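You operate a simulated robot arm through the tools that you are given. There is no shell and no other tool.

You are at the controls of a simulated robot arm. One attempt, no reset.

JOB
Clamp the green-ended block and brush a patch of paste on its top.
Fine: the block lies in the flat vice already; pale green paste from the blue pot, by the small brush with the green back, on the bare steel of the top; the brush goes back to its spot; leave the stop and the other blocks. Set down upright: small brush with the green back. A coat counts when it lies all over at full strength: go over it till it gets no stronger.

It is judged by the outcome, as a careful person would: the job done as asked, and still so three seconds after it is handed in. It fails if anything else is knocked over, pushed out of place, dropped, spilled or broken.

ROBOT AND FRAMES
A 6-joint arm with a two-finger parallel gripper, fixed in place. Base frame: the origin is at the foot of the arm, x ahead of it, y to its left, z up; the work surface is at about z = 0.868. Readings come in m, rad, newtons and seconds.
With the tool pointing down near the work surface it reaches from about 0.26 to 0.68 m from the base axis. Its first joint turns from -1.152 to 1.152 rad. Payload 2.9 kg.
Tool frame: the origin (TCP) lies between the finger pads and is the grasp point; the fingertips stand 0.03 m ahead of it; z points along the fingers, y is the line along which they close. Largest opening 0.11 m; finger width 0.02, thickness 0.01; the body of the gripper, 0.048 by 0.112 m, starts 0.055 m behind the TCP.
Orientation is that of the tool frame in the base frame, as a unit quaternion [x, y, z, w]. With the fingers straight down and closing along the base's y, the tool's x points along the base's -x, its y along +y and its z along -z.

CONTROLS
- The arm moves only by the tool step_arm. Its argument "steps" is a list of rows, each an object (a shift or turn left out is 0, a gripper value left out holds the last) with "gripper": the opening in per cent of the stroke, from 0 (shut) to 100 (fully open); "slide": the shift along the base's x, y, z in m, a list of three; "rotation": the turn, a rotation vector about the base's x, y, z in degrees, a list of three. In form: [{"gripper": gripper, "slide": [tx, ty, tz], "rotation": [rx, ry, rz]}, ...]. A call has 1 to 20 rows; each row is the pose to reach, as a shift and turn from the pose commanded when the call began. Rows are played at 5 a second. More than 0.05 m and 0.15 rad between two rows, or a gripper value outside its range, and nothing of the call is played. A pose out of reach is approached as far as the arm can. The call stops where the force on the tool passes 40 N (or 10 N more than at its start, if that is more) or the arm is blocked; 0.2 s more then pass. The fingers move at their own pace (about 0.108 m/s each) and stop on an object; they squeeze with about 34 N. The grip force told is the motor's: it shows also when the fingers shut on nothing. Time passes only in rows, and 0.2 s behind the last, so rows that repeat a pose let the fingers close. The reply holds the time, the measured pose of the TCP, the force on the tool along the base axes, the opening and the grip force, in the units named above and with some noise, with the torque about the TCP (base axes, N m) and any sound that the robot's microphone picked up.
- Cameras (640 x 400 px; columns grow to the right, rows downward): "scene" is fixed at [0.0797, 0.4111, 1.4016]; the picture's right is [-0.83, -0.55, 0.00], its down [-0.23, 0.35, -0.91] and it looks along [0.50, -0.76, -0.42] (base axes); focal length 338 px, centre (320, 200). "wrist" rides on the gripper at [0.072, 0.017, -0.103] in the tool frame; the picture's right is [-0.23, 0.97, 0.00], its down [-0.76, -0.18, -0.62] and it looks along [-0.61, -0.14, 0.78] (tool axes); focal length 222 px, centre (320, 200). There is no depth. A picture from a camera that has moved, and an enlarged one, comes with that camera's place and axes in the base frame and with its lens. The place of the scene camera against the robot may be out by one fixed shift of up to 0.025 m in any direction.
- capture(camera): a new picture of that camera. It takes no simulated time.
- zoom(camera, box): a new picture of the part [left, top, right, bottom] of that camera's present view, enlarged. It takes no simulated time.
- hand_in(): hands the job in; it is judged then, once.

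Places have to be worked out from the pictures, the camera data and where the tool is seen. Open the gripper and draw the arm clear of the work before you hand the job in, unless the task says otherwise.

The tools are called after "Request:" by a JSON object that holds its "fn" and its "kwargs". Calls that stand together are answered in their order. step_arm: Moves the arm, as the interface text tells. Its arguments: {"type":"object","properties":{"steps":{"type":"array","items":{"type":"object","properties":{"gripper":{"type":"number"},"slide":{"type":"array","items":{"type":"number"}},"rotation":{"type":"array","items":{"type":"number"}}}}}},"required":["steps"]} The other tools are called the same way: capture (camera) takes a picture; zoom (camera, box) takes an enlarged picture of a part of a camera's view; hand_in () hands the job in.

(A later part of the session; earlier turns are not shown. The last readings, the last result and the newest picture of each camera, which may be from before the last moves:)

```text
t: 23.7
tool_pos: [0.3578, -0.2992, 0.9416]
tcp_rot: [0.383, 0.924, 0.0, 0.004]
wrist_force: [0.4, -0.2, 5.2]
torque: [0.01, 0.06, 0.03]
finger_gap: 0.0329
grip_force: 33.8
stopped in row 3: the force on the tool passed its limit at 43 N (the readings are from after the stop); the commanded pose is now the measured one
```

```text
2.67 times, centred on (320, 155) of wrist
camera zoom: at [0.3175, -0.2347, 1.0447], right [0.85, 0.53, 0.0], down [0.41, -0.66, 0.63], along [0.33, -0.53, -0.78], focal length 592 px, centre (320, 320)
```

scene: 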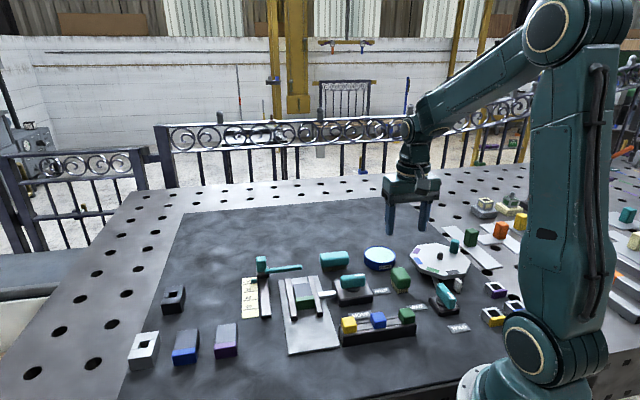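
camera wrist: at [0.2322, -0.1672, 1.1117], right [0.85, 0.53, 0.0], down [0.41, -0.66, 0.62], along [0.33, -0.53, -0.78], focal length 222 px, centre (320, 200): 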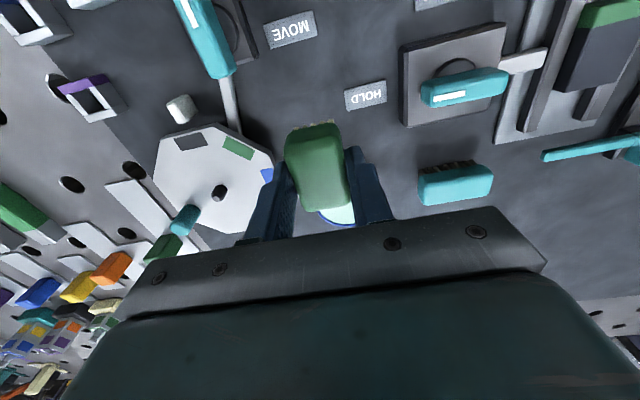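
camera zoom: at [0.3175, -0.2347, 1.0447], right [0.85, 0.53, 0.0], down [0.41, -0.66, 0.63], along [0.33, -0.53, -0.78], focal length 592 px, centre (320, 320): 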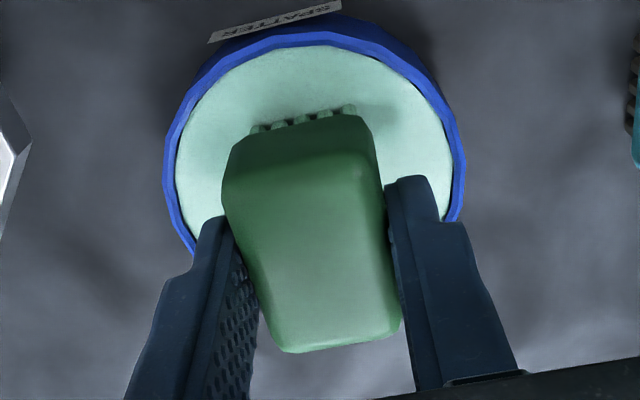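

The bristles touched the paste surface at TCP z of about 0.942 and are now pale green, so the brush is loaded. The press went over 40 N briefly, so I'll press more lightly from here; I lift straight up and check the brush's seat in the grip.

Request:
{"fn": "step_arm", "kwargs": {"steps": [{"gripper": 0, "slide": [0, 0, 0.01]}, {"slide": [0, 0, 0.03]}, {"slide": [0, 0, 0.06]}, {"slide": [0, 0, 0.08]}, {"slide": [0, 0, 0.08]}]}}

Request:
{"fn": "zoom", "kwargs": {"camera": "scene", "box": [340, 200, 420, 280]}}

Request:
{"fn": "zoom", "kwargs": {"camera": "wrist", "box": [220, 80, 420, 230]}}

```text
t: 24.9
tool_pos: [0.357, -0.2974, 1.0204]
tcp_rot: [0.383, 0.924, -0.001, 0.002]
wrist_force: [0.2, 0.6, -0.9]
torque: [0.01, 0.02, 0.02]
finger_gap: 0.033
grip_force: 34.1
```

```text
5.00 times, centred on (380, 240) of scene
camera zoom: at [0.0797, 0.4111, 1.4016], right [-0.83, -0.55, 0.0], down [-0.23, 0.35, -0.91], along [0.5, -0.76, -0.42], focal length 1690 px, centre (20, 0)
```

zoom: 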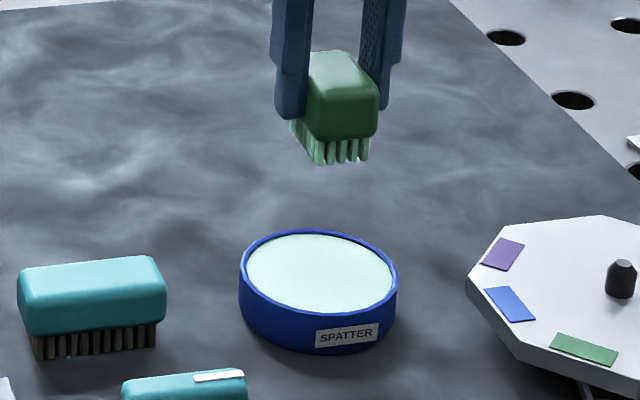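

```text
2.67 times, centred on (320, 155) of wrist
camera zoom: at [0.3175, -0.234, 1.1246], right [0.85, 0.53, 0.0], down [0.41, -0.66, 0.63], along [0.33, -0.53, -0.78], focal length 592 px, centre (320, 320)
```

zoom: 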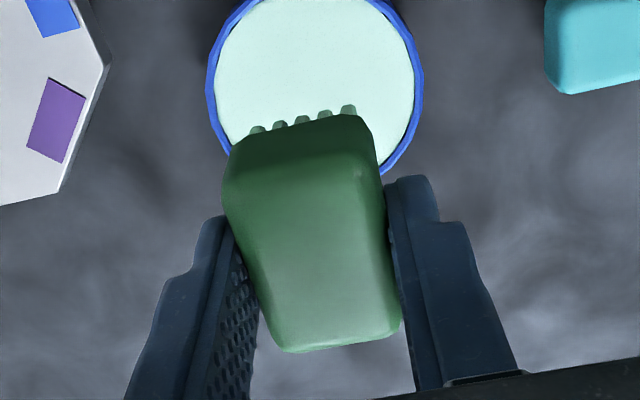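

Compared with before the dip, the brush sits unchanged in the grip, and it is evenly loaded. I carry it at height to beyond the far end of the block, so the wrist camera can see the clamped block past the brush.

Request:
{"fn": "step_arm", "kwargs": {"steps": [{"gripper": 0, "slide": [0.015, 0.025, 0.01]}, {"slide": [0.035, 0.055, 0.01]}, {"slide": [0.055, 0.085, 0.01]}, {"slide": [0.075, 0.117, 0.01]}, {"slide": [0.095, 0.15, 0.01]}, {"slide": [0.108, 0.17, 0.01]}, {"slide": [0.115, 0.18, 0.01]}, {"slide": [0.115, 0.18, 0.01]}]}}

Request:
{"fn": "capture", "kwargs": {"camera": "wrist"}}

Request:
{"fn": "zoom", "kwargs": {"camera": "wrist", "box": [240, 20, 400, 180]}}

Request:
{"fn": "zoom", "kwargs": {"camera": "scene", "box": [260, 200, 380, 320]}}

```text
t: 26.7
tool_pos: [0.4729, -0.1185, 1.0297]
tcp_rot: [0.383, 0.924, -0.001, 0.002]
wrist_force: [-0.7, -0.6, -0.9]
torque: [-0.03, -0.01, 0.0]
finger_gap: 0.0329
grip_force: 34.1
```

```text
taken
camera wrist: at [0.4322, -0.0537, 1.1339], right [0.85, 0.53, 0.0], down [0.41, -0.66, 0.63], along [0.33, -0.53, -0.78], focal length 222 px, centre (320, 200)
```

wrist: 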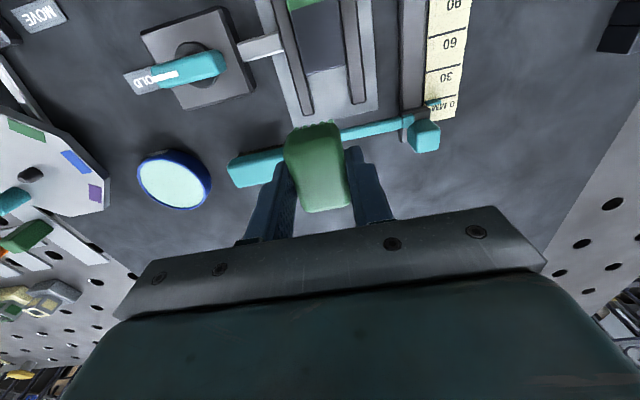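

```text
2.50 times, centred on (320, 100) of wrist
camera zoom: at [0.4322, -0.0537, 1.1339], right [0.85, 0.53, 0.0], down [0.41, -0.66, 0.63], along [0.33, -0.53, -0.78], focal length 555 px, centre (320, 450)
```

zoom: 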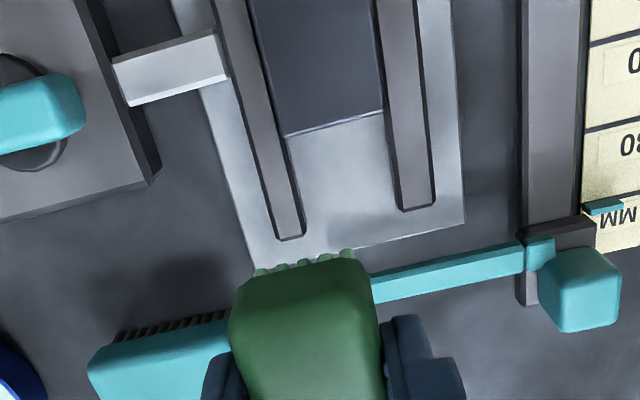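

```text
3.33 times, centred on (320, 260) of scene
camera zoom: at [0.0797, 0.4111, 1.4016], right [-0.83, -0.55, 0.0], down [-0.23, 0.35, -0.91], along [0.5, -0.76, -0.42], focal length 1127 px, centre (320, 0)
```

zoom: 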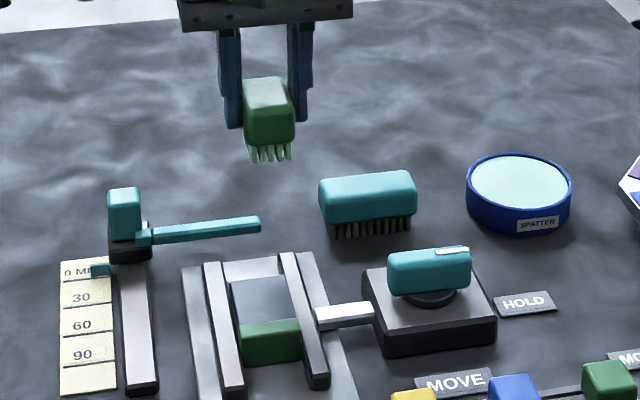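

The clamped block is visible at the top of the view. I zoom there to get its corners after clamping.

Request:
{"fn": "zoom", "kwargs": {"camera": "wrist", "box": [250, 0, 410, 100]}}

```text
4.00 times, centred on (330, 50) of wrist
camera zoom: at [0.4322, -0.0537, 1.1339], right [0.85, 0.53, 0.0], down [0.41, -0.66, 0.63], along [0.33, -0.53, -0.78], focal length 888 px, centre (280, 800)
```

zoom: 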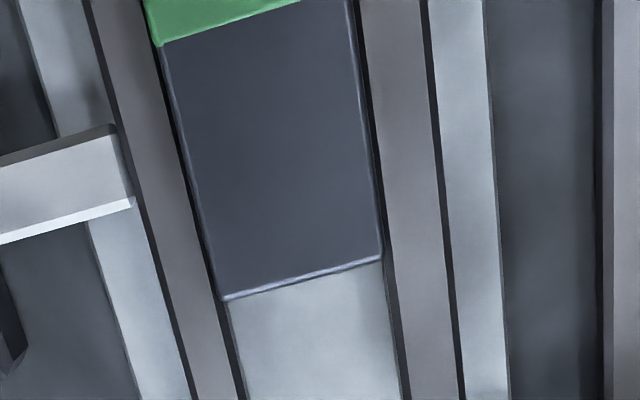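

After clamping, the bare steel's centre is at about (0.438, -0.064), about 46 mm long along 135° and 37 mm wide. I move the brush over it, shifted 2 mm away from the green end, and come down to about 1 cm above the top.

Request:
{"fn": "step_arm", "kwargs": {"steps": [{"gripper": 0, "slide": [-0.012, 0.018, 0]}, {"slide": [-0.024, 0.038, 0]}, {"slide": [-0.0332, 0.0531, 0]}, {"slide": [-0.0332, 0.0531, -0.03]}, {"slide": [-0.0332, 0.0531, -0.055]}, {"slide": [-0.0332, 0.0531, -0.07]}, {"slide": [-0.0332, 0.0531, -0.07]}]}}

Request:
{"fn": "zoom", "kwargs": {"camera": "scene", "box": [270, 245, 360, 325]}}

Request:
{"fn": "zoom", "kwargs": {"camera": "wrist", "box": [220, 60, 420, 220]}}

```text
t: 28.3
tool_pos: [0.4391, -0.0657, 0.9608]
tcp_rot: [0.382, 0.924, -0.001, 0.003]
wrist_force: [-0.4, -0.9, -0.6]
torque: [0.01, -0.01, -0.01]
finger_gap: 0.0328
grip_force: 34.4
```

```text
5.00 times, centred on (315, 285) of scene
camera zoom: at [0.0797, 0.4111, 1.4016], right [-0.83, -0.55, 0.0], down [-0.23, 0.35, -0.91], along [0.5, -0.76, -0.42], focal length 1690 px, centre (345, -225)
```

zoom: 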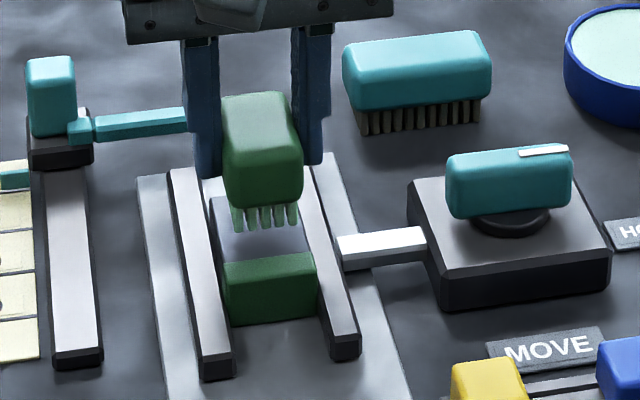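

```text
2.50 times, centred on (320, 140) of wrist
camera zoom: at [0.3993, -0.0016, 1.0644], right [0.85, 0.53, 0.0], down [0.41, -0.66, 0.63], along [0.33, -0.53, -0.78], focal length 555 px, centre (320, 350)
```

zoom: 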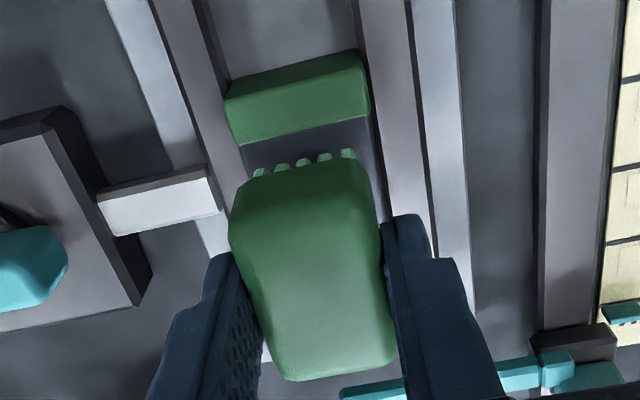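

The bristles span almost exactly the steel's length, with about 2 mm spare at the green end, and the block centre is about 1 mm to the +x/+y side. I remove the slight tool tilt, centre the brush and lower gently in small steps to find contact.

Request:
{"fn": "step_arm", "kwargs": {"steps": [{"gripper": 0, "slide": [0.001, 0.001, -0.004], "rotation": [0.24, 0.27, 0]}, {"slide": [0.001, 0.001, -0.007], "rotation": [0.24, 0.27, 0]}, {"slide": [0.001, 0.001, -0.0085], "rotation": [0.24, 0.27, 0]}, {"slide": [0.001, 0.001, -0.0085], "rotation": [0.24, 0.27, 0]}]}}

Request:
{"fn": "zoom", "kwargs": {"camera": "scene", "box": [285, 255, 345, 315]}}

```text
t: 29.3
tool_pos: [0.4405, -0.0646, 0.9522]
tcp_rot: [0.383, 0.924, 0.001, -0.001]
wrist_force: [-0.2, 0.2, 0.1]
torque: [0.07, -0.02, 0.05]
finger_gap: 0.0329
grip_force: 34.2
```

```text
6.67 times, centred on (315, 285) of scene
camera zoom: at [0.0797, 0.4111, 1.4016], right [-0.83, -0.55, 0.0], down [-0.23, 0.35, -0.91], along [0.5, -0.76, -0.42], focal length 2253 px, centre (353, -367)
```

zoom: 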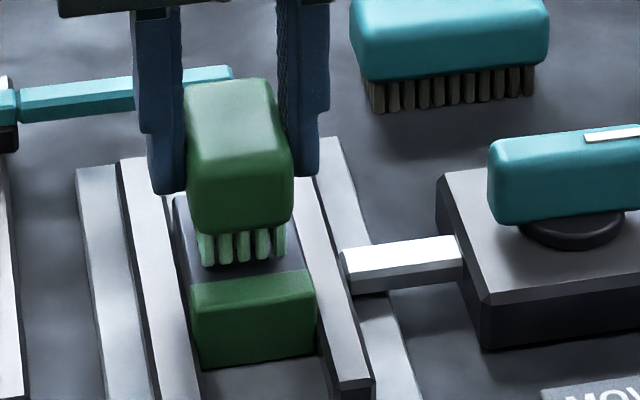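

Still no contact at TCP 0.952. I lower another 2.5 mm.

Request:
{"fn": "step_arm", "kwargs": {"steps": [{"gripper": 0, "slide": [0, 0, -0.0015]}, {"slide": [0, 0, -0.0025]}]}}

```text
t: 29.9
tool_pos: [0.441, -0.0644, 0.949]
tcp_rot: [0.382, 0.924, 0.001, 0.0]
wrist_force: [0.2, 0.1, -0.5]
torque: [-0.03, 0.01, -0.01]
finger_gap: 0.0325
grip_force: 33.6
```

No force yet at 0.949. I lower another 1.5 mm.

Request:
{"fn": "step_arm", "kwargs": {"steps": [{"gripper": 0, "slide": [0, 0, -0.001]}, {"slide": [0, 0, -0.0015]}]}}

Request:
{"fn": "zoom", "kwargs": {"camera": "scene", "box": [285, 255, 345, 315]}}

```text
t: 30.5
tool_pos: [0.442, -0.064, 0.9483]
tcp_rot: [0.382, 0.924, 0.0, 0.0]
wrist_force: [-2.6, 0.8, 8.6]
torque: [-0.07, 0.0, -0.03]
finger_gap: 0.0331
grip_force: 33.8
```

```text
6.67 times, centred on (315, 285) of scene
camera zoom: at [0.0795, 0.4112, 1.4016], right [-0.83, -0.55, 0.0], down [-0.23, 0.35, -0.91], along [0.5, -0.76, -0.41], focal length 2253 px, centre (353, -367)
```

zoom: 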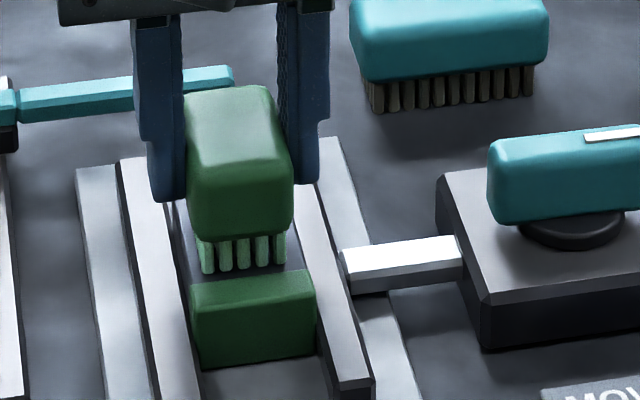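

Light contact (8.6 N) with the steel at TCP z 0.948. I now brush sideways across the width with small strokes, keeping clear of the green end.

Request:
{"fn": "step_arm", "kwargs": {"steps": [{"gripper": 0, "slide": [-0.002, -0.002, 0]}, {"slide": [-0.004, -0.004, 0]}, {"slide": [-0.0065, -0.0065, 0]}, {"slide": [-0.0065, -0.0065, 0]}, {"slide": [-0.004, -0.004, 0]}, {"slide": [-0.001, -0.001, 0]}, {"slide": [0.002, 0.002, 0]}, {"slide": [0.0045, 0.0045, 0]}, {"slide": [0.0055, 0.0055, 0]}, {"slide": [0.0055, 0.0055, 0]}, {"slide": [0.0025, 0.0025, 0]}, {"slide": [0, 0, 0]}]}}

Request:
{"fn": "zoom", "kwargs": {"camera": "scene", "box": [285, 255, 345, 315]}}

Request:
{"fn": "zoom", "kwargs": {"camera": "wrist", "box": [240, 80, 400, 200]}}

```text
t: 33.1
tool_pos: [0.441, -0.0637, 0.9487]
tcp_rot: [0.382, 0.924, 0.002, 0.001]
wrist_force: [3.2, 2.5, 12.1]
torque: [0.0, -0.27, 0.07]
finger_gap: 0.033
grip_force: 34.0
```

```text
6.67 times, centred on (315, 285) of scene
camera zoom: at [0.0796, 0.4112, 1.4015], right [-0.83, -0.55, 0.0], down [-0.23, 0.35, -0.91], along [0.5, -0.76, -0.41], focal length 2253 px, centre (353, -367)
```

zoom: 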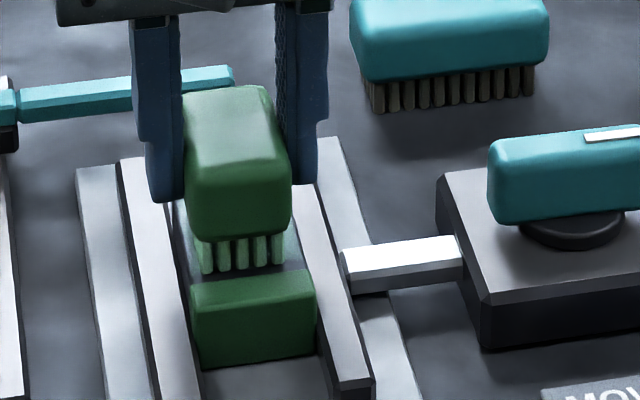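

```text
3.33 times, centred on (320, 140) of wrist
camera zoom: at [0.4009, -0.0005, 1.0527], right [0.85, 0.53, 0.0], down [0.41, -0.66, 0.62], along [0.33, -0.53, -0.78], focal length 740 px, centre (320, 400)
```

zoom: 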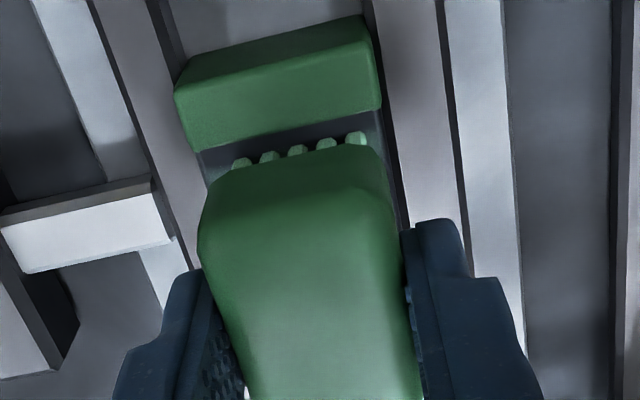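

Contact held at about 12 N, and the bristles keep about 4 mm clear of the green cap. I shift 3 mm toward the green end, make another set of strokes so the steel near the cap gets covered, then lift to inspect.

Request:
{"fn": "step_arm", "kwargs": {"steps": [{"gripper": 0, "slide": [-0.002, 0.002, 0]}, {"slide": [-0.0045, -0.0005, 0]}, {"slide": [-0.007, -0.003, 0]}, {"slide": [-0.0085, -0.0045, 0]}, {"slide": [-0.0085, -0.0045, 0]}, {"slide": [-0.006, -0.002, 0]}, {"slide": [-0.003, 0.001, 0]}, {"slide": [0, 0.004, 0]}, {"slide": [0.0035, 0.0075, 0]}, {"slide": [0.0035, 0.0075, 0]}, {"slide": [0.001, 0.005, 0]}, {"slide": [-0.002, 0.002, 0]}, {"slide": [-0.002, 0.002, 0.02]}, {"slide": [0.012, -0.012, 0.05]}, {"slide": [0.03, -0.035, 0.07]}, {"slide": [0.04, -0.06, 0.08]}, {"slide": [0.04, -0.06, 0.08]}]}}

Request:
{"fn": "zoom", "kwargs": {"camera": "scene", "box": [285, 255, 345, 315]}}

Request:
{"fn": "zoom", "kwargs": {"camera": "wrist", "box": [250, 0, 410, 140]}}

```text
t: 36.7
tool_pos: [0.4805, -0.1246, 1.0284]
tcp_rot: [0.383, 0.924, 0.001, -0.001]
wrist_force: [0.1, 0.5, -0.2]
torque: [0.0, -0.01, 0.02]
finger_gap: 0.0331
grip_force: 34.2
```

```text
6.67 times, centred on (315, 285) of scene
camera zoom: at [0.0798, 0.4111, 1.4016], right [-0.83, -0.55, 0.0], down [-0.23, 0.35, -0.91], along [0.5, -0.76, -0.42], focal length 2253 px, centre (353, -367)
```

zoom: 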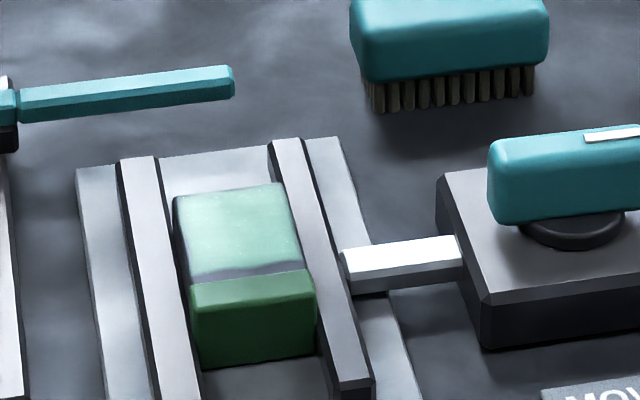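

```text
2.86 times, centred on (330, 70) of wrist
camera zoom: at [0.4408, -0.061, 1.1321], right [0.85, 0.53, 0.0], down [0.41, -0.67, 0.62], along [0.33, -0.53, -0.78], focal length 635 px, centre (291, 571)
```

zoom: 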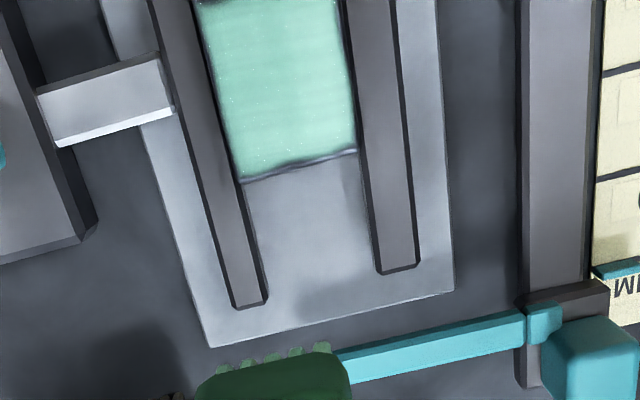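

The coat lies over most of the steel, with a thin bare strip next to the green cap and faint edges. I look closer to judge strength and edges.

Request:
{"fn": "zoom", "kwargs": {"camera": "scene", "box": [297, 278, 327, 303]}}

Request:
{"fn": "zoom", "kwargs": {"camera": "wrist", "box": [290, 0, 350, 50]}}

Request:
{"fn": "zoom", "kwargs": {"camera": "scene", "box": [270, 210, 340, 260]}}

```text
16.00 times, centred on (312, 290) of scene
camera zoom: at [0.0798, 0.4111, 1.4016], right [-0.83, -0.55, 0.0], down [-0.23, 0.35, -0.91], along [0.5, -0.76, -0.42], focal length 5408 px, centre (448, -1248)
```

zoom: 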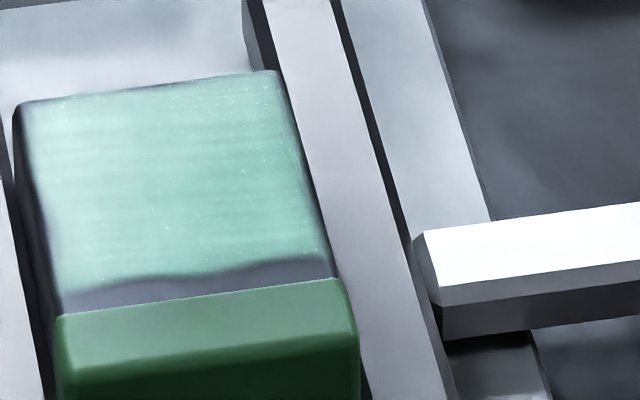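

```text
8.00 times, centred on (320, 25) of wrist
camera zoom: at [0.4408, -0.061, 1.1321], right [0.85, 0.53, 0.0], down [0.41, -0.67, 0.62], along [0.33, -0.53, -0.78], focal length 1777 px, centre (320, 1600)
```

zoom: 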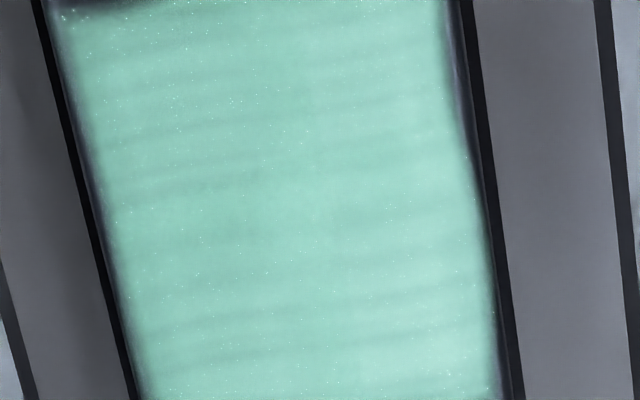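

```text
8.00 times, centred on (305, 235) of scene
camera zoom: at [0.0798, 0.4111, 1.4016], right [-0.83, -0.55, 0.0], down [-0.23, 0.35, -0.91], along [0.5, -0.76, -0.42], focal length 2704 px, centre (440, -80)
```

zoom: 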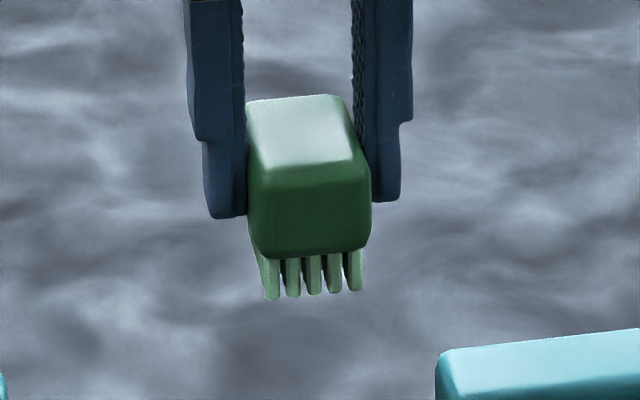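

The coat looks even with faint streaks, and there is a 4–5 mm bare strip beside the green cap. I recharge the brush for the second coat: back over the pot at height, then down to just above the paste.

Request:
{"fn": "step_arm", "kwargs": {"steps": [{"gripper": 0, "slide": [-0.015, -0.02, 0]}, {"slide": [-0.035, -0.049, 0]}, {"slide": [-0.058, -0.081, 0]}, {"slide": [-0.081, -0.113, 0]}, {"slide": [-0.104, -0.145, 0]}, {"slide": [-0.119, -0.166, 0]}, {"slide": [-0.1245, -0.1734, 0]}, {"slide": [-0.1245, -0.1734, -0.03]}, {"slide": [-0.1245, -0.1734, -0.06]}, {"slide": [-0.1245, -0.1734, -0.08]}, {"slide": [-0.1245, -0.1734, -0.08]}]}}

Request:
{"fn": "zoom", "kwargs": {"camera": "wrist", "box": [220, 80, 420, 230]}}

Request:
{"fn": "zoom", "kwargs": {"camera": "scene", "box": [340, 220, 420, 290]}}

```text
t: 39.1
tool_pos: [0.355, -0.2983, 0.9481]
tcp_rot: [0.383, 0.924, 0.0, -0.001]
wrist_force: [0.0, -0.1, -0.6]
torque: [0.0, -0.04, -0.01]
finger_gap: 0.0328
grip_force: 34.0
```

```text
2.67 times, centred on (320, 155) of wrist
camera zoom: at [0.3162, -0.2349, 1.0522], right [0.85, 0.53, 0.0], down [0.41, -0.67, 0.62], along [0.33, -0.53, -0.78], focal length 592 px, centre (320, 320)
```

zoom: 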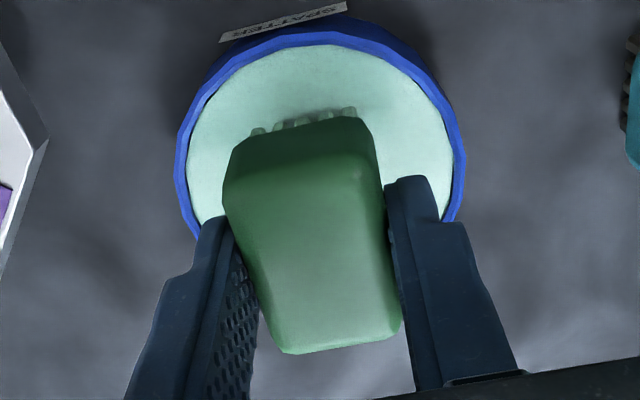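

```text
5.71 times, centred on (380, 255) of scene
camera zoom: at [0.0797, 0.4111, 1.4016], right [-0.83, -0.55, 0.0], down [-0.23, 0.35, -0.91], along [0.5, -0.76, -0.42], focal length 1932 px, centre (-23, -114)
```

zoom: 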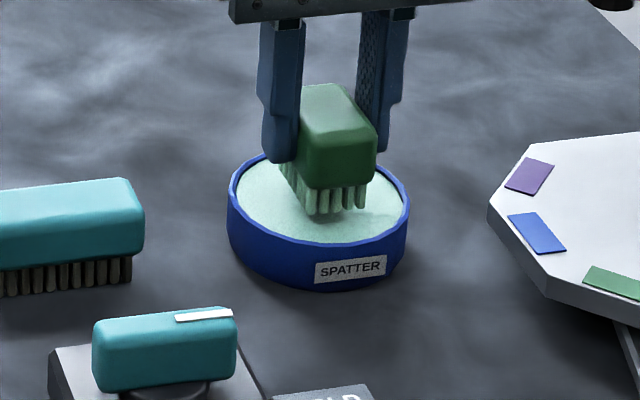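

Centred in the pot again. I lower gently in small steps to touch the paste.

Request:
{"fn": "step_arm", "kwargs": {"steps": [{"gripper": 0, "slide": [0, 0, -0.002]}, {"slide": [0, 0, -0.004]}, {"slide": [0, 0, -0.0055]}]}}

```text
t: 39.9
tool_pos: [0.3562, -0.2973, 0.9424]
tcp_rot: [0.382, 0.924, 0.0, -0.001]
wrist_force: [-0.3, -0.6, -0.3]
torque: [0.02, 0.02, -0.02]
finger_gap: 0.033
grip_force: 34.5
```

No contact force yet at 0.9424; I go 1.5 mm further.

Request:
{"fn": "step_arm", "kwargs": {"steps": [{"gripper": 0, "slide": [0, 0, -0.0008]}, {"slide": [0, 0, -0.0015]}]}}

Request:
{"fn": "zoom", "kwargs": {"camera": "scene", "box": [340, 220, 420, 290]}}

```text
t: 40.5
tool_pos: [0.3557, -0.2988, 0.9405]
tcp_rot: [0.383, 0.924, 0.001, 0.0]
wrist_force: [-0.3, 0.3, 3.4]
torque: [0.0, 0.02, -0.02]
finger_gap: 0.0332
grip_force: 34.5
```

```text
5.71 times, centred on (380, 255) of scene
camera zoom: at [0.0797, 0.4111, 1.4016], right [-0.83, -0.55, 0.0], down [-0.23, 0.35, -0.91], along [0.5, -0.76, -0.42], focal length 1932 px, centre (-23, -114)
```

zoom: 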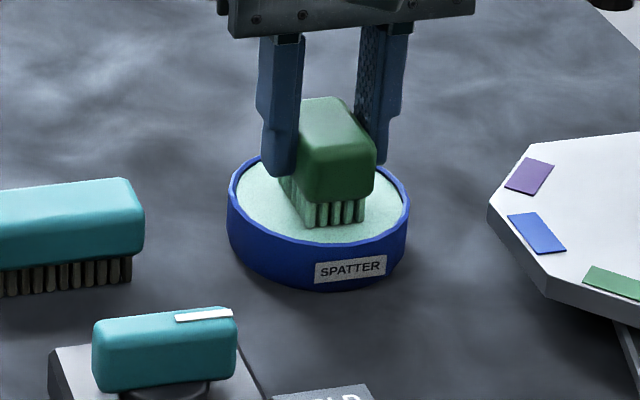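

A light touch (3.4 N) has re-wetted the bristles. I press 0.5 mm more for a moment, then lift and carry the brush back above the steel, this time 3.5 mm closer to the green end.

Request:
{"fn": "step_arm", "kwargs": {"steps": [{"gripper": 0, "slide": [0, 0, -0.0005]}, {"slide": [0, 0, -0.0005]}, {"slide": [0, 0, 0.01]}, {"slide": [0, 0, 0.035]}, {"slide": [0, 0, 0.07]}, {"slide": [0, 0, 0.086]}, {"slide": [0.008, 0.0238, 0.086]}, {"slide": [0.018, 0.0535, 0.086]}, {"slide": [0.03, 0.0892, 0.086]}, {"slide": [0.042, 0.1249, 0.086]}, {"slide": [0.054, 0.1606, 0.086]}, {"slide": [0.066, 0.1963, 0.086]}, {"slide": [0.075, 0.223, 0.086]}, {"slide": [0.08, 0.2379, 0.086]}, {"slide": [0.08, 0.2379, 0.086]}]}}

Request:
{"fn": "zoom", "kwargs": {"camera": "wrist", "box": [220, 60, 420, 220]}}

Request:
{"fn": "zoom", "kwargs": {"camera": "scene", "box": [270, 225, 360, 315]}}

```text
t: 43.7
tool_pos: [0.4355, -0.0597, 1.0275]
tcp_rot: [0.382, 0.924, -0.001, -0.001]
wrist_force: [0.2, 0.2, -0.6]
torque: [0.0, 0.03, -0.03]
finger_gap: 0.0328
grip_force: 33.9
```

```text
2.50 times, centred on (320, 140) of wrist
camera zoom: at [0.3966, 0.0043, 1.1313], right [0.85, 0.53, 0.0], down [0.41, -0.67, 0.62], along [0.33, -0.53, -0.78], focal length 555 px, centre (320, 350)
```

zoom: 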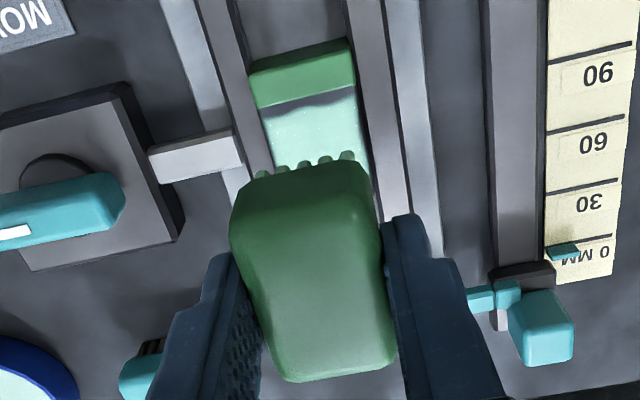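

```text
4.44 times, centred on (315, 270) of scene
camera zoom: at [0.0797, 0.4111, 1.4016], right [-0.83, -0.55, 0.0], down [-0.23, 0.35, -0.91], along [0.5, -0.76, -0.42], focal length 1502 px, centre (342, -111)
```

zoom: 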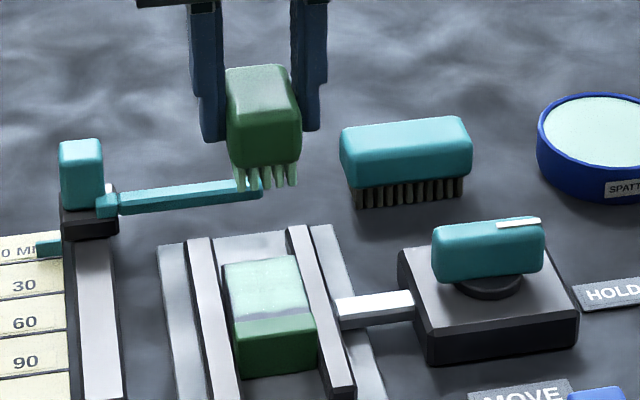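

The wet coat ends 4–5 mm short of the cap, which suggests the effective footprint is a little smaller than the bristle outline. I place the brush just 2 mm nearer to the cap than the last pass and come down to light contact.

Request:
{"fn": "step_arm", "kwargs": {"steps": [{"gripper": 0, "slide": [0.0015, -0.0015, -0.025]}, {"slide": [0.0015, -0.0015, -0.05]}, {"slide": [0.0015, -0.0015, -0.068]}, {"slide": [0.0015, -0.0015, -0.075]}, {"slide": [0.0015, -0.0015, -0.078]}, {"slide": [0.0015, -0.0015, -0.0792]}, {"slide": [0.0015, -0.0015, -0.0792]}]}}

Request:
{"fn": "zoom", "kwargs": {"camera": "wrist", "box": [250, 80, 390, 180]}}

Request:
{"fn": "zoom", "kwargs": {"camera": "scene", "box": [285, 265, 335, 310]}}

```text
t: 45.3
tool_pos: [0.4377, -0.062, 0.9489]
tcp_rot: [0.383, 0.924, 0.0, -0.002]
wrist_force: [-3.0, 0.2, 10.5]
torque: [-0.09, 0.09, -0.01]
finger_gap: 0.0331
grip_force: 33.8
```

```text
4.00 times, centred on (320, 130) of wrist
camera zoom: at [0.3974, 0.002, 1.0527], right [0.85, 0.53, 0.0], down [0.41, -0.67, 0.62], along [0.33, -0.53, -0.78], focal length 888 px, centre (320, 480)
```

zoom: 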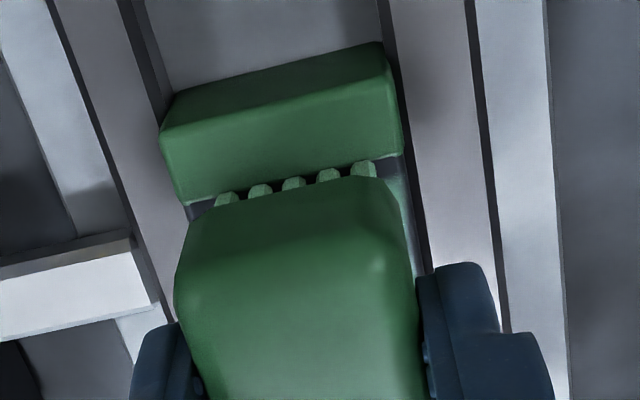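

```text
8.89 times, centred on (310, 288) of scene
camera zoom: at [0.0795, 0.4111, 1.4016], right [-0.83, -0.55, 0.0], down [-0.23, 0.35, -0.91], along [0.5, -0.76, -0.41], focal length 3005 px, centre (409, -578)
```

zoom: 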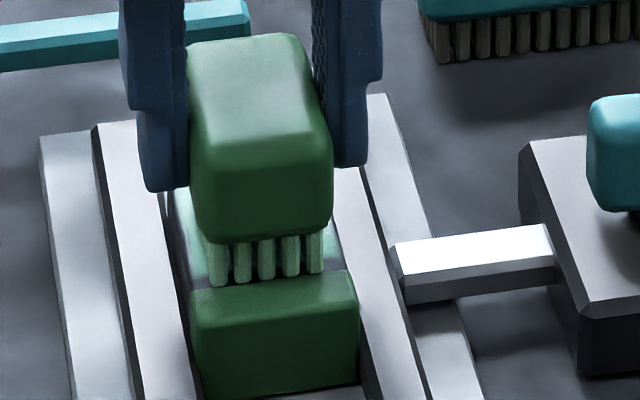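

The bristle edge now lies right at the steel–green line without overlapping it, at 10 N contact. I make strokes across the width here, then strokes stepped back toward the far end.

Request:
{"fn": "step_arm", "kwargs": {"steps": [{"gripper": 0, "slide": [-0.0025, -0.0025, 0]}, {"slide": [-0.005, -0.005, 0]}, {"slide": [-0.0065, -0.0065, 0]}, {"slide": [-0.0035, -0.0035, 0]}, {"slide": [-0.0005, -0.0005, 0]}, {"slide": [0.0025, 0.0025, 0]}, {"slide": [0.0055, 0.0055, 0]}, {"slide": [0.0025, 0.0025, 0]}, {"slide": [-0.0005, -0.0005, 0]}, {"slide": [-0.0035, -0.0035, 0]}, {"slide": [-0.0065, -0.0065, 0]}, {"slide": [-0.0045, -0.0085, 0]}, {"slide": [-0.0015, -0.0055, 0]}, {"slide": [0.0015, -0.0025, 0]}, {"slide": [0.0045, 0.0005, 0]}, {"slide": [0.0075, 0.0035, 0]}, {"slide": [0.0045, 0.0005, 0]}, {"slide": [0.0015, -0.0025, 0]}, {"slide": [-0.0015, -0.0055, 0]}, {"slide": [0.001, -0.001, 0]}]}}

Request:
{"fn": "zoom", "kwargs": {"camera": "wrist", "box": [250, 80, 390, 180]}}

```text
t: 49.5
tool_pos: [0.4379, -0.0649, 0.9482]
tcp_rot: [0.385, 0.923, 0.0, -0.001]
wrist_force: [-3.2, -10.2, 28.2]
torque: [-0.48, 0.05, -0.03]
finger_gap: 0.0328
grip_force: 34.0
```

```text
4.00 times, centred on (320, 130) of wrist
camera zoom: at [0.3981, -0.0001, 1.0523], right [0.85, 0.52, 0.0], down [0.41, -0.67, 0.62], along [0.32, -0.53, -0.78], focal length 888 px, centre (320, 480)
```

zoom: 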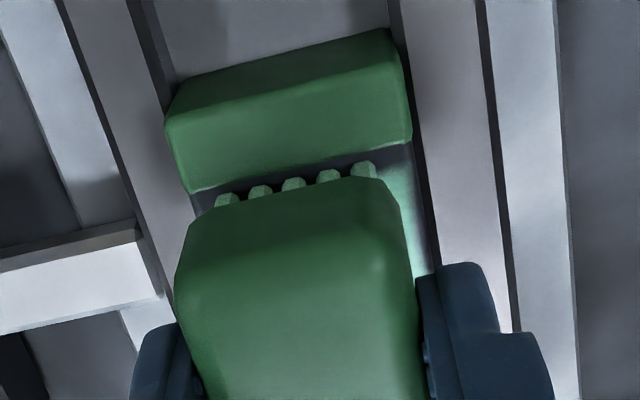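

Force has climbed to 28 N while stroking, so I lift off and move aside to inspect the coat.

Request:
{"fn": "step_arm", "kwargs": {"steps": [{"gripper": 0, "slide": [0, 0, 0.01]}, {"slide": [0, 0, 0.03]}, {"slide": [0.012, -0.018, 0.055]}, {"slide": [0.028, -0.042, 0.08]}, {"slide": [0.04, -0.06, 0.08]}, {"slide": [0.04, -0.06, 0.08]}]}}

Request:
{"fn": "zoom", "kwargs": {"camera": "scene", "box": [297, 278, 327, 303]}}

Request:
{"fn": "zoom", "kwargs": {"camera": "wrist", "box": [270, 0, 390, 80]}}

```text
t: 50.9
tool_pos: [0.4786, -0.1221, 1.0286]
tcp_rot: [0.383, 0.924, 0.001, -0.001]
wrist_force: [-0.4, 0.2, -1.2]
torque: [-0.03, -0.01, 0.01]
finger_gap: 0.033
grip_force: 34.1
```

```text
16.00 times, centred on (312, 290) of scene
camera zoom: at [0.0798, 0.4111, 1.4016], right [-0.83, -0.55, 0.0], down [-0.23, 0.35, -0.91], along [0.5, -0.76, -0.42], focal length 5408 px, centre (448, -1248)
```

zoom: 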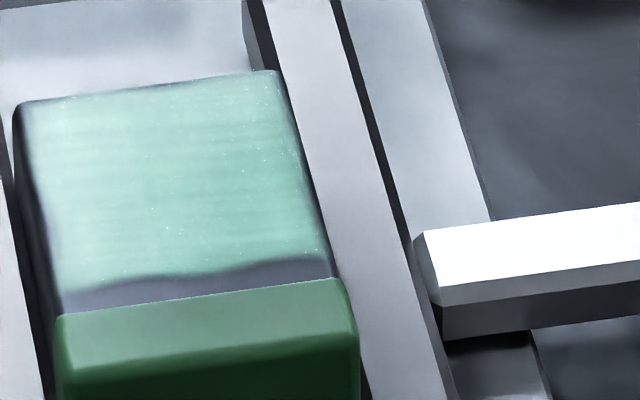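

```text
5.00 times, centred on (330, 40) of wrist
camera zoom: at [0.4388, -0.059, 1.1324], right [0.85, 0.53, 0.0], down [0.41, -0.67, 0.62], along [0.33, -0.53, -0.78], focal length 1111 px, centre (270, 1000)
```

zoom: 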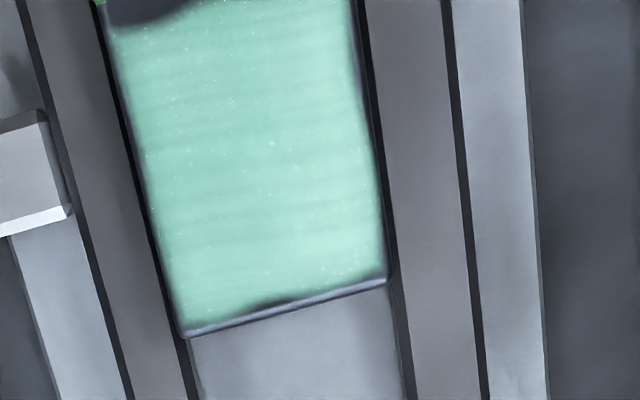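

The ragged outline of the patch has not changed with the shifted pass, so the patch's extent is set and only its strength can grow. I'll go over it once more in full with lighter pressure, then compare the same views to confirm it gets no stronger.

Request:
{"fn": "step_arm", "kwargs": {"steps": [{"gripper": 0, "slide": [-0.015, 0.022, 0]}, {"slide": [-0.03, 0.045, 0]}, {"slide": [-0.04, 0.06, 0]}, {"slide": [-0.04, 0.06, -0.03]}, {"slide": [-0.04, 0.06, -0.058]}, {"slide": [-0.04, 0.06, -0.073]}, {"slide": [-0.04, 0.06, -0.0775]}, {"slide": [-0.04, 0.06, -0.0793]}, {"slide": [-0.043, 0.057, -0.0793]}, {"slide": [-0.046, 0.054, -0.0793]}, {"slide": [-0.043, 0.057, -0.0793]}, {"slide": [-0.04, 0.06, -0.0793]}, {"slide": [-0.037, 0.063, -0.0793]}, {"slide": [-0.0345, 0.0655, -0.0793]}, {"slide": [-0.037, 0.063, -0.0793]}, {"slide": [-0.04, 0.06, -0.0793]}, {"slide": [-0.043, 0.057, -0.0793]}, {"slide": [-0.046, 0.054, -0.0793]}, {"slide": [-0.043, 0.057, -0.0793]}, {"slide": [-0.04, 0.06, -0.0793]}]}}

```text
t: 55.1
tool_pos: [0.4373, -0.0626, 0.9486]
tcp_rot: [0.382, 0.924, 0.001, -0.001]
wrist_force: [0.4, -1.2, 0.5]
torque: [-0.04, 0.02, -0.01]
finger_gap: 0.0329
grip_force: 33.9
```

That pass was barely in contact (0.5 N), so I lower 1 mm and stroke again, across and then stepped along the length.

Request:
{"fn": "step_arm", "kwargs": {"steps": [{"gripper": 0, "slide": [0, 0, -0.001]}, {"slide": [-0.003, -0.003, -0.001]}, {"slide": [-0.006, -0.006, -0.001]}, {"slide": [-0.003, -0.003, -0.001]}, {"slide": [0, 0, -0.001]}, {"slide": [0.003, 0.003, -0.001]}, {"slide": [0.0055, 0.0055, -0.001]}, {"slide": [0.003, 0.003, -0.001]}, {"slide": [0, 0, -0.001]}, {"slide": [0.002, -0.002, -0.001]}, {"slide": [0.004, -0.004, -0.001]}, {"slide": [0.001, -0.007, -0.001]}, {"slide": [-0.002, -0.01, -0.001]}, {"slide": [0.001, -0.007, -0.001]}, {"slide": [0.004, -0.004, -0.001]}, {"slide": [0.007, -0.001, -0.001]}, {"slide": [0.009, 0.001, -0.001]}, {"slide": [0.006, -0.002, -0.001]}, {"slide": [0.003, -0.003, -0.001]}, {"slide": [0, 0, -0.001]}]}}

```text
t: 59.3
tool_pos: [0.438, -0.0624, 0.9483]
tcp_rot: [0.383, 0.924, 0.001, 0.001]
wrist_force: [7.0, -4.6, 24.7]
torque: [-0.18, -0.26, -0.03]
finger_gap: 0.033
grip_force: 34.1
```

Good firm contact this time. I lift to the same inspection pose and compare the same views.

Request:
{"fn": "step_arm", "kwargs": {"steps": [{"gripper": 0, "slide": [0, 0, 0.01]}, {"slide": [0, 0, 0.03]}, {"slide": [0.012, -0.018, 0.055]}, {"slide": [0.028, -0.042, 0.08]}, {"slide": [0.04, -0.06, 0.0803]}, {"slide": [0.04, -0.06, 0.0803]}]}}

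Request:
{"fn": "zoom", "kwargs": {"camera": "scene", "box": [297, 278, 327, 303]}}

Request:
{"fn": "zoom", "kwargs": {"camera": "wrist", "box": [270, 0, 390, 80]}}

Request:
{"fn": "zoom", "kwargs": {"camera": "scene", "box": [270, 210, 340, 260]}}

```text
t: 60.7
tool_pos: [0.4792, -0.1229, 1.0288]
tcp_rot: [0.383, 0.924, 0.0, 0.001]
wrist_force: [0.4, 0.1, -0.9]
torque: [0.01, 0.03, -0.01]
finger_gap: 0.0327
grip_force: 33.5
```

```text
16.00 times, centred on (312, 290) of scene
camera zoom: at [0.0798, 0.4111, 1.4016], right [-0.83, -0.55, 0.0], down [-0.23, 0.35, -0.91], along [0.5, -0.76, -0.42], focal length 5408 px, centre (448, -1248)
```

zoom: 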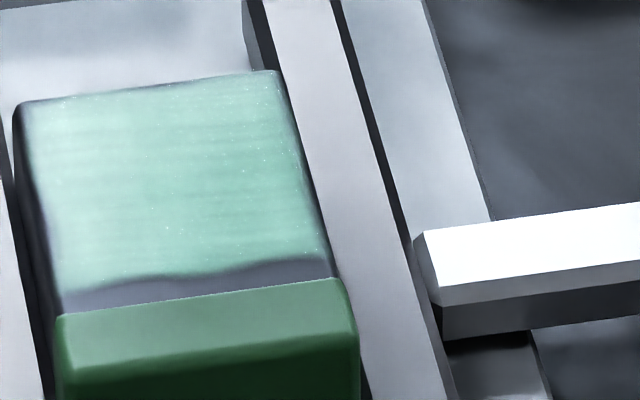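

```text
5.00 times, centred on (330, 40) of wrist
camera zoom: at [0.4394, -0.0588, 1.1321], right [0.85, 0.53, 0.0], down [0.41, -0.67, 0.62], along [0.33, -0.53, -0.78], focal length 1111 px, centre (270, 1000)
```

zoom: 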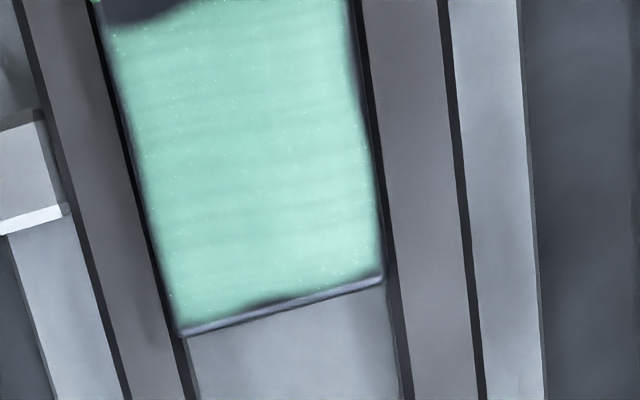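

```text
8.00 times, centred on (305, 235) of scene
camera zoom: at [0.0798, 0.4111, 1.4016], right [-0.83, -0.55, 0.0], down [-0.23, 0.35, -0.91], along [0.5, -0.76, -0.42], focal length 2704 px, centre (440, -80)
```

zoom: 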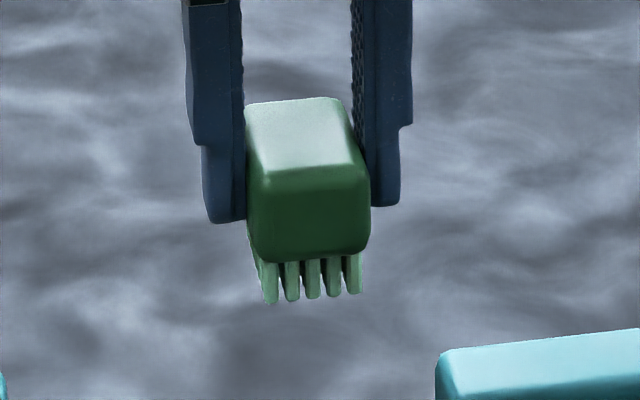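

Both views show the coat unchanged by the last firm pass: an even patch at full strength with none on the green cap. Now I carry the brush back over its spot, TCP (0.2726, -0.2306), and lower it to a little above the table.

Request:
{"fn": "step_arm", "kwargs": {"steps": [{"gripper": 0, "slide": [-0.018, -0.0094, 0.005]}, {"slide": [-0.045, -0.0236, 0.005]}, {"slide": [-0.077, -0.0404, 0.005]}, {"slide": [-0.109, -0.0572, 0.005]}, {"slide": [-0.141, -0.074, 0.005]}, {"slide": [-0.173, -0.0908, 0.005]}, {"slide": [-0.195, -0.1023, 0.005]}, {"slide": [-0.2058, -0.108, 0]}, {"slide": [-0.2058, -0.108, -0.03]}, {"slide": [-0.2058, -0.108, -0.06]}, {"slide": [-0.2058, -0.108, -0.085]}, {"slide": [-0.2058, -0.108, -0.098]}, {"slide": [-0.2058, -0.108, -0.098]}]}}

Request:
{"fn": "zoom", "kwargs": {"camera": "scene", "box": [350, 220, 450, 310]}}

Request:
{"fn": "zoom", "kwargs": {"camera": "wrist", "box": [220, 60, 420, 220]}}

```text
t: 63.5
tool_pos: [0.2717, -0.2301, 0.9305]
tcp_rot: [0.383, 0.924, 0.001, -0.001]
wrist_force: [0.5, -0.4, -0.9]
torque: [-0.03, -0.02, 0.0]
finger_gap: 0.0327
grip_force: 33.6
```

```text
4.44 times, centred on (400, 265) of scene
camera zoom: at [0.0797, 0.4111, 1.4016], right [-0.83, -0.55, 0.0], down [-0.23, 0.35, -0.91], along [0.5, -0.76, -0.42], focal length 1502 px, centre (-36, -89)
```

zoom: 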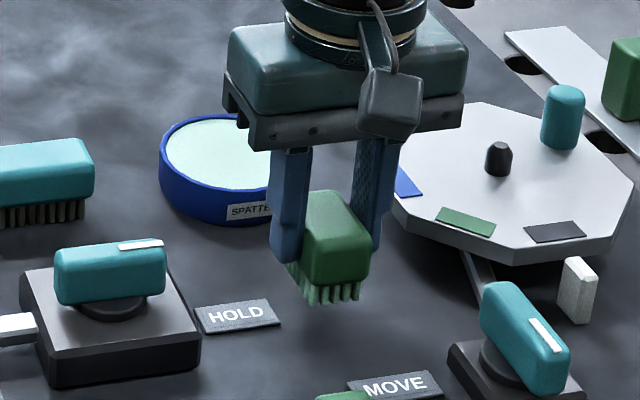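

```text
2.50 times, centred on (320, 140) of wrist
camera zoom: at [0.2326, -0.1674, 1.0335], right [0.85, 0.53, 0.0], down [0.41, -0.67, 0.62], along [0.33, -0.53, -0.78], focal length 555 px, centre (320, 350)
```

zoom: 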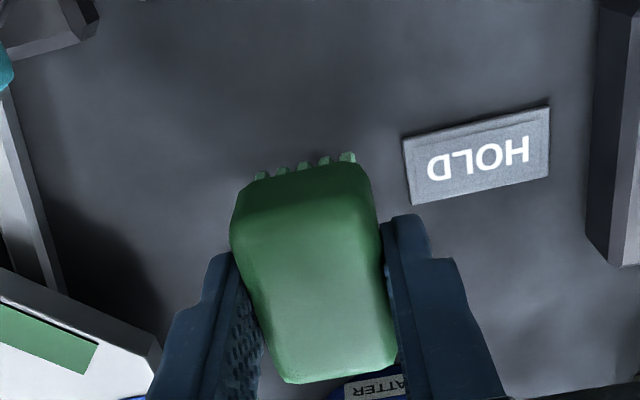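

The brush is over its spot, bristles about 12 mm above the table. I lower gently to just above contact.

Request:
{"fn": "step_arm", "kwargs": {"steps": [{"gripper": 0, "slide": [0.0005, -0.0003, -0.005]}, {"slide": [0.0005, -0.0003, -0.009]}, {"slide": [0.0005, -0.0003, -0.0115]}, {"slide": [0.0005, -0.0003, -0.0115]}]}}

Request:
{"fn": "zoom", "kwargs": {"camera": "scene", "box": [370, 250, 430, 305]}}

```text
t: 64.5
tool_pos: [0.2733, -0.23, 0.9196]
tcp_rot: [0.383, 0.924, 0.001, -0.001]
wrist_force: [0.8, 0.3, -0.6]
torque: [0.01, 0.02, -0.02]
finger_gap: 0.0328
grip_force: 34.4
```

```text
7.27 times, centred on (400, 278) of scene
camera zoom: at [0.0797, 0.4111, 1.4016], right [-0.83, -0.55, 0.0], down [-0.23, 0.35, -0.91], along [0.5, -0.76, -0.42], focal length 2458 px, centre (-262, -364)
```

zoom: 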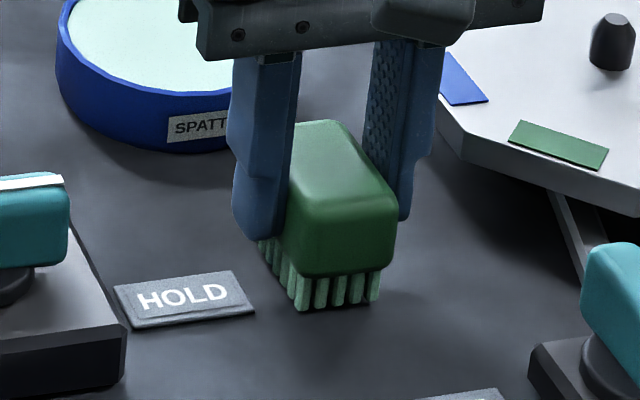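

No contact yet at 0.9196; I lower the last 1.5–2 mm until the bristles just touch.

Request:
{"fn": "step_arm", "kwargs": {"steps": [{"gripper": 0, "slide": [0, 0, -0.001]}, {"slide": [0, 0, -0.0017]}, {"slide": [0, 0, -0.0017]}]}}

```text
t: 65.3
tool_pos: [0.2725, -0.2299, 0.9179]
tcp_rot: [0.383, 0.924, 0.001, 0.0]
wrist_force: [0.0, 0.5, -0.6]
torque: [0.01, 0.0, -0.02]
finger_gap: 0.0329
grip_force: 34.0
```

Request:
{"fn": "step_arm", "kwargs": {"steps": [{"gripper": 0, "slide": [0, 0, -0.0007]}, {"slide": [0, 0, -0.0012]}, {"slide": [0, 0, -0.0012]}]}}

```text
t: 66.1
tool_pos: [0.2729, -0.2303, 0.9172]
tcp_rot: [0.382, 0.924, 0.0, 0.0]
wrist_force: [-4.2, 4.3, 27.0]
torque: [0.13, 0.19, -0.01]
finger_gap: 0.0328
grip_force: 33.8
```

The bristles are on the table with 27 N, which is more press than needed. I ease up 1 mm to relieve it, then open the fingers to let the brush stand.

Request:
{"fn": "step_arm", "kwargs": {"steps": [{"gripper": 0, "slide": [0, 0, 0.0008]}, {"slide": [0, 0, 0.0009]}, {"gripper": 40, "slide": [0, 0, 0.0009]}, {"gripper": 48, "slide": [0, 0, 0.0009]}, {"gripper": 48, "slide": [0, 0, 0.0009]}, {"gripper": 48, "slide": [0, 0, 0.0009]}]}}

Request:
{"fn": "zoom", "kwargs": {"camera": "scene", "box": [370, 250, 430, 305]}}

```text
t: 67.5
tool_pos: [0.2725, -0.2309, 0.9176]
tcp_rot: [0.383, 0.924, 0.0, -0.001]
wrist_force: [0.2, -0.2, -0.2]
torque: [-0.01, 0.02, 0.01]
finger_gap: 0.0527
grip_force: 0.0
```

```text
7.27 times, centred on (400, 278) of scene
camera zoom: at [0.0797, 0.4111, 1.4016], right [-0.83, -0.55, 0.0], down [-0.23, 0.35, -0.91], along [0.5, -0.76, -0.42], focal length 2458 px, centre (-262, -364)
```

zoom: 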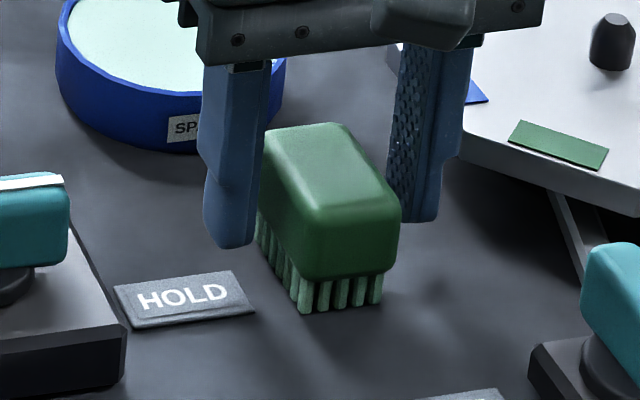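

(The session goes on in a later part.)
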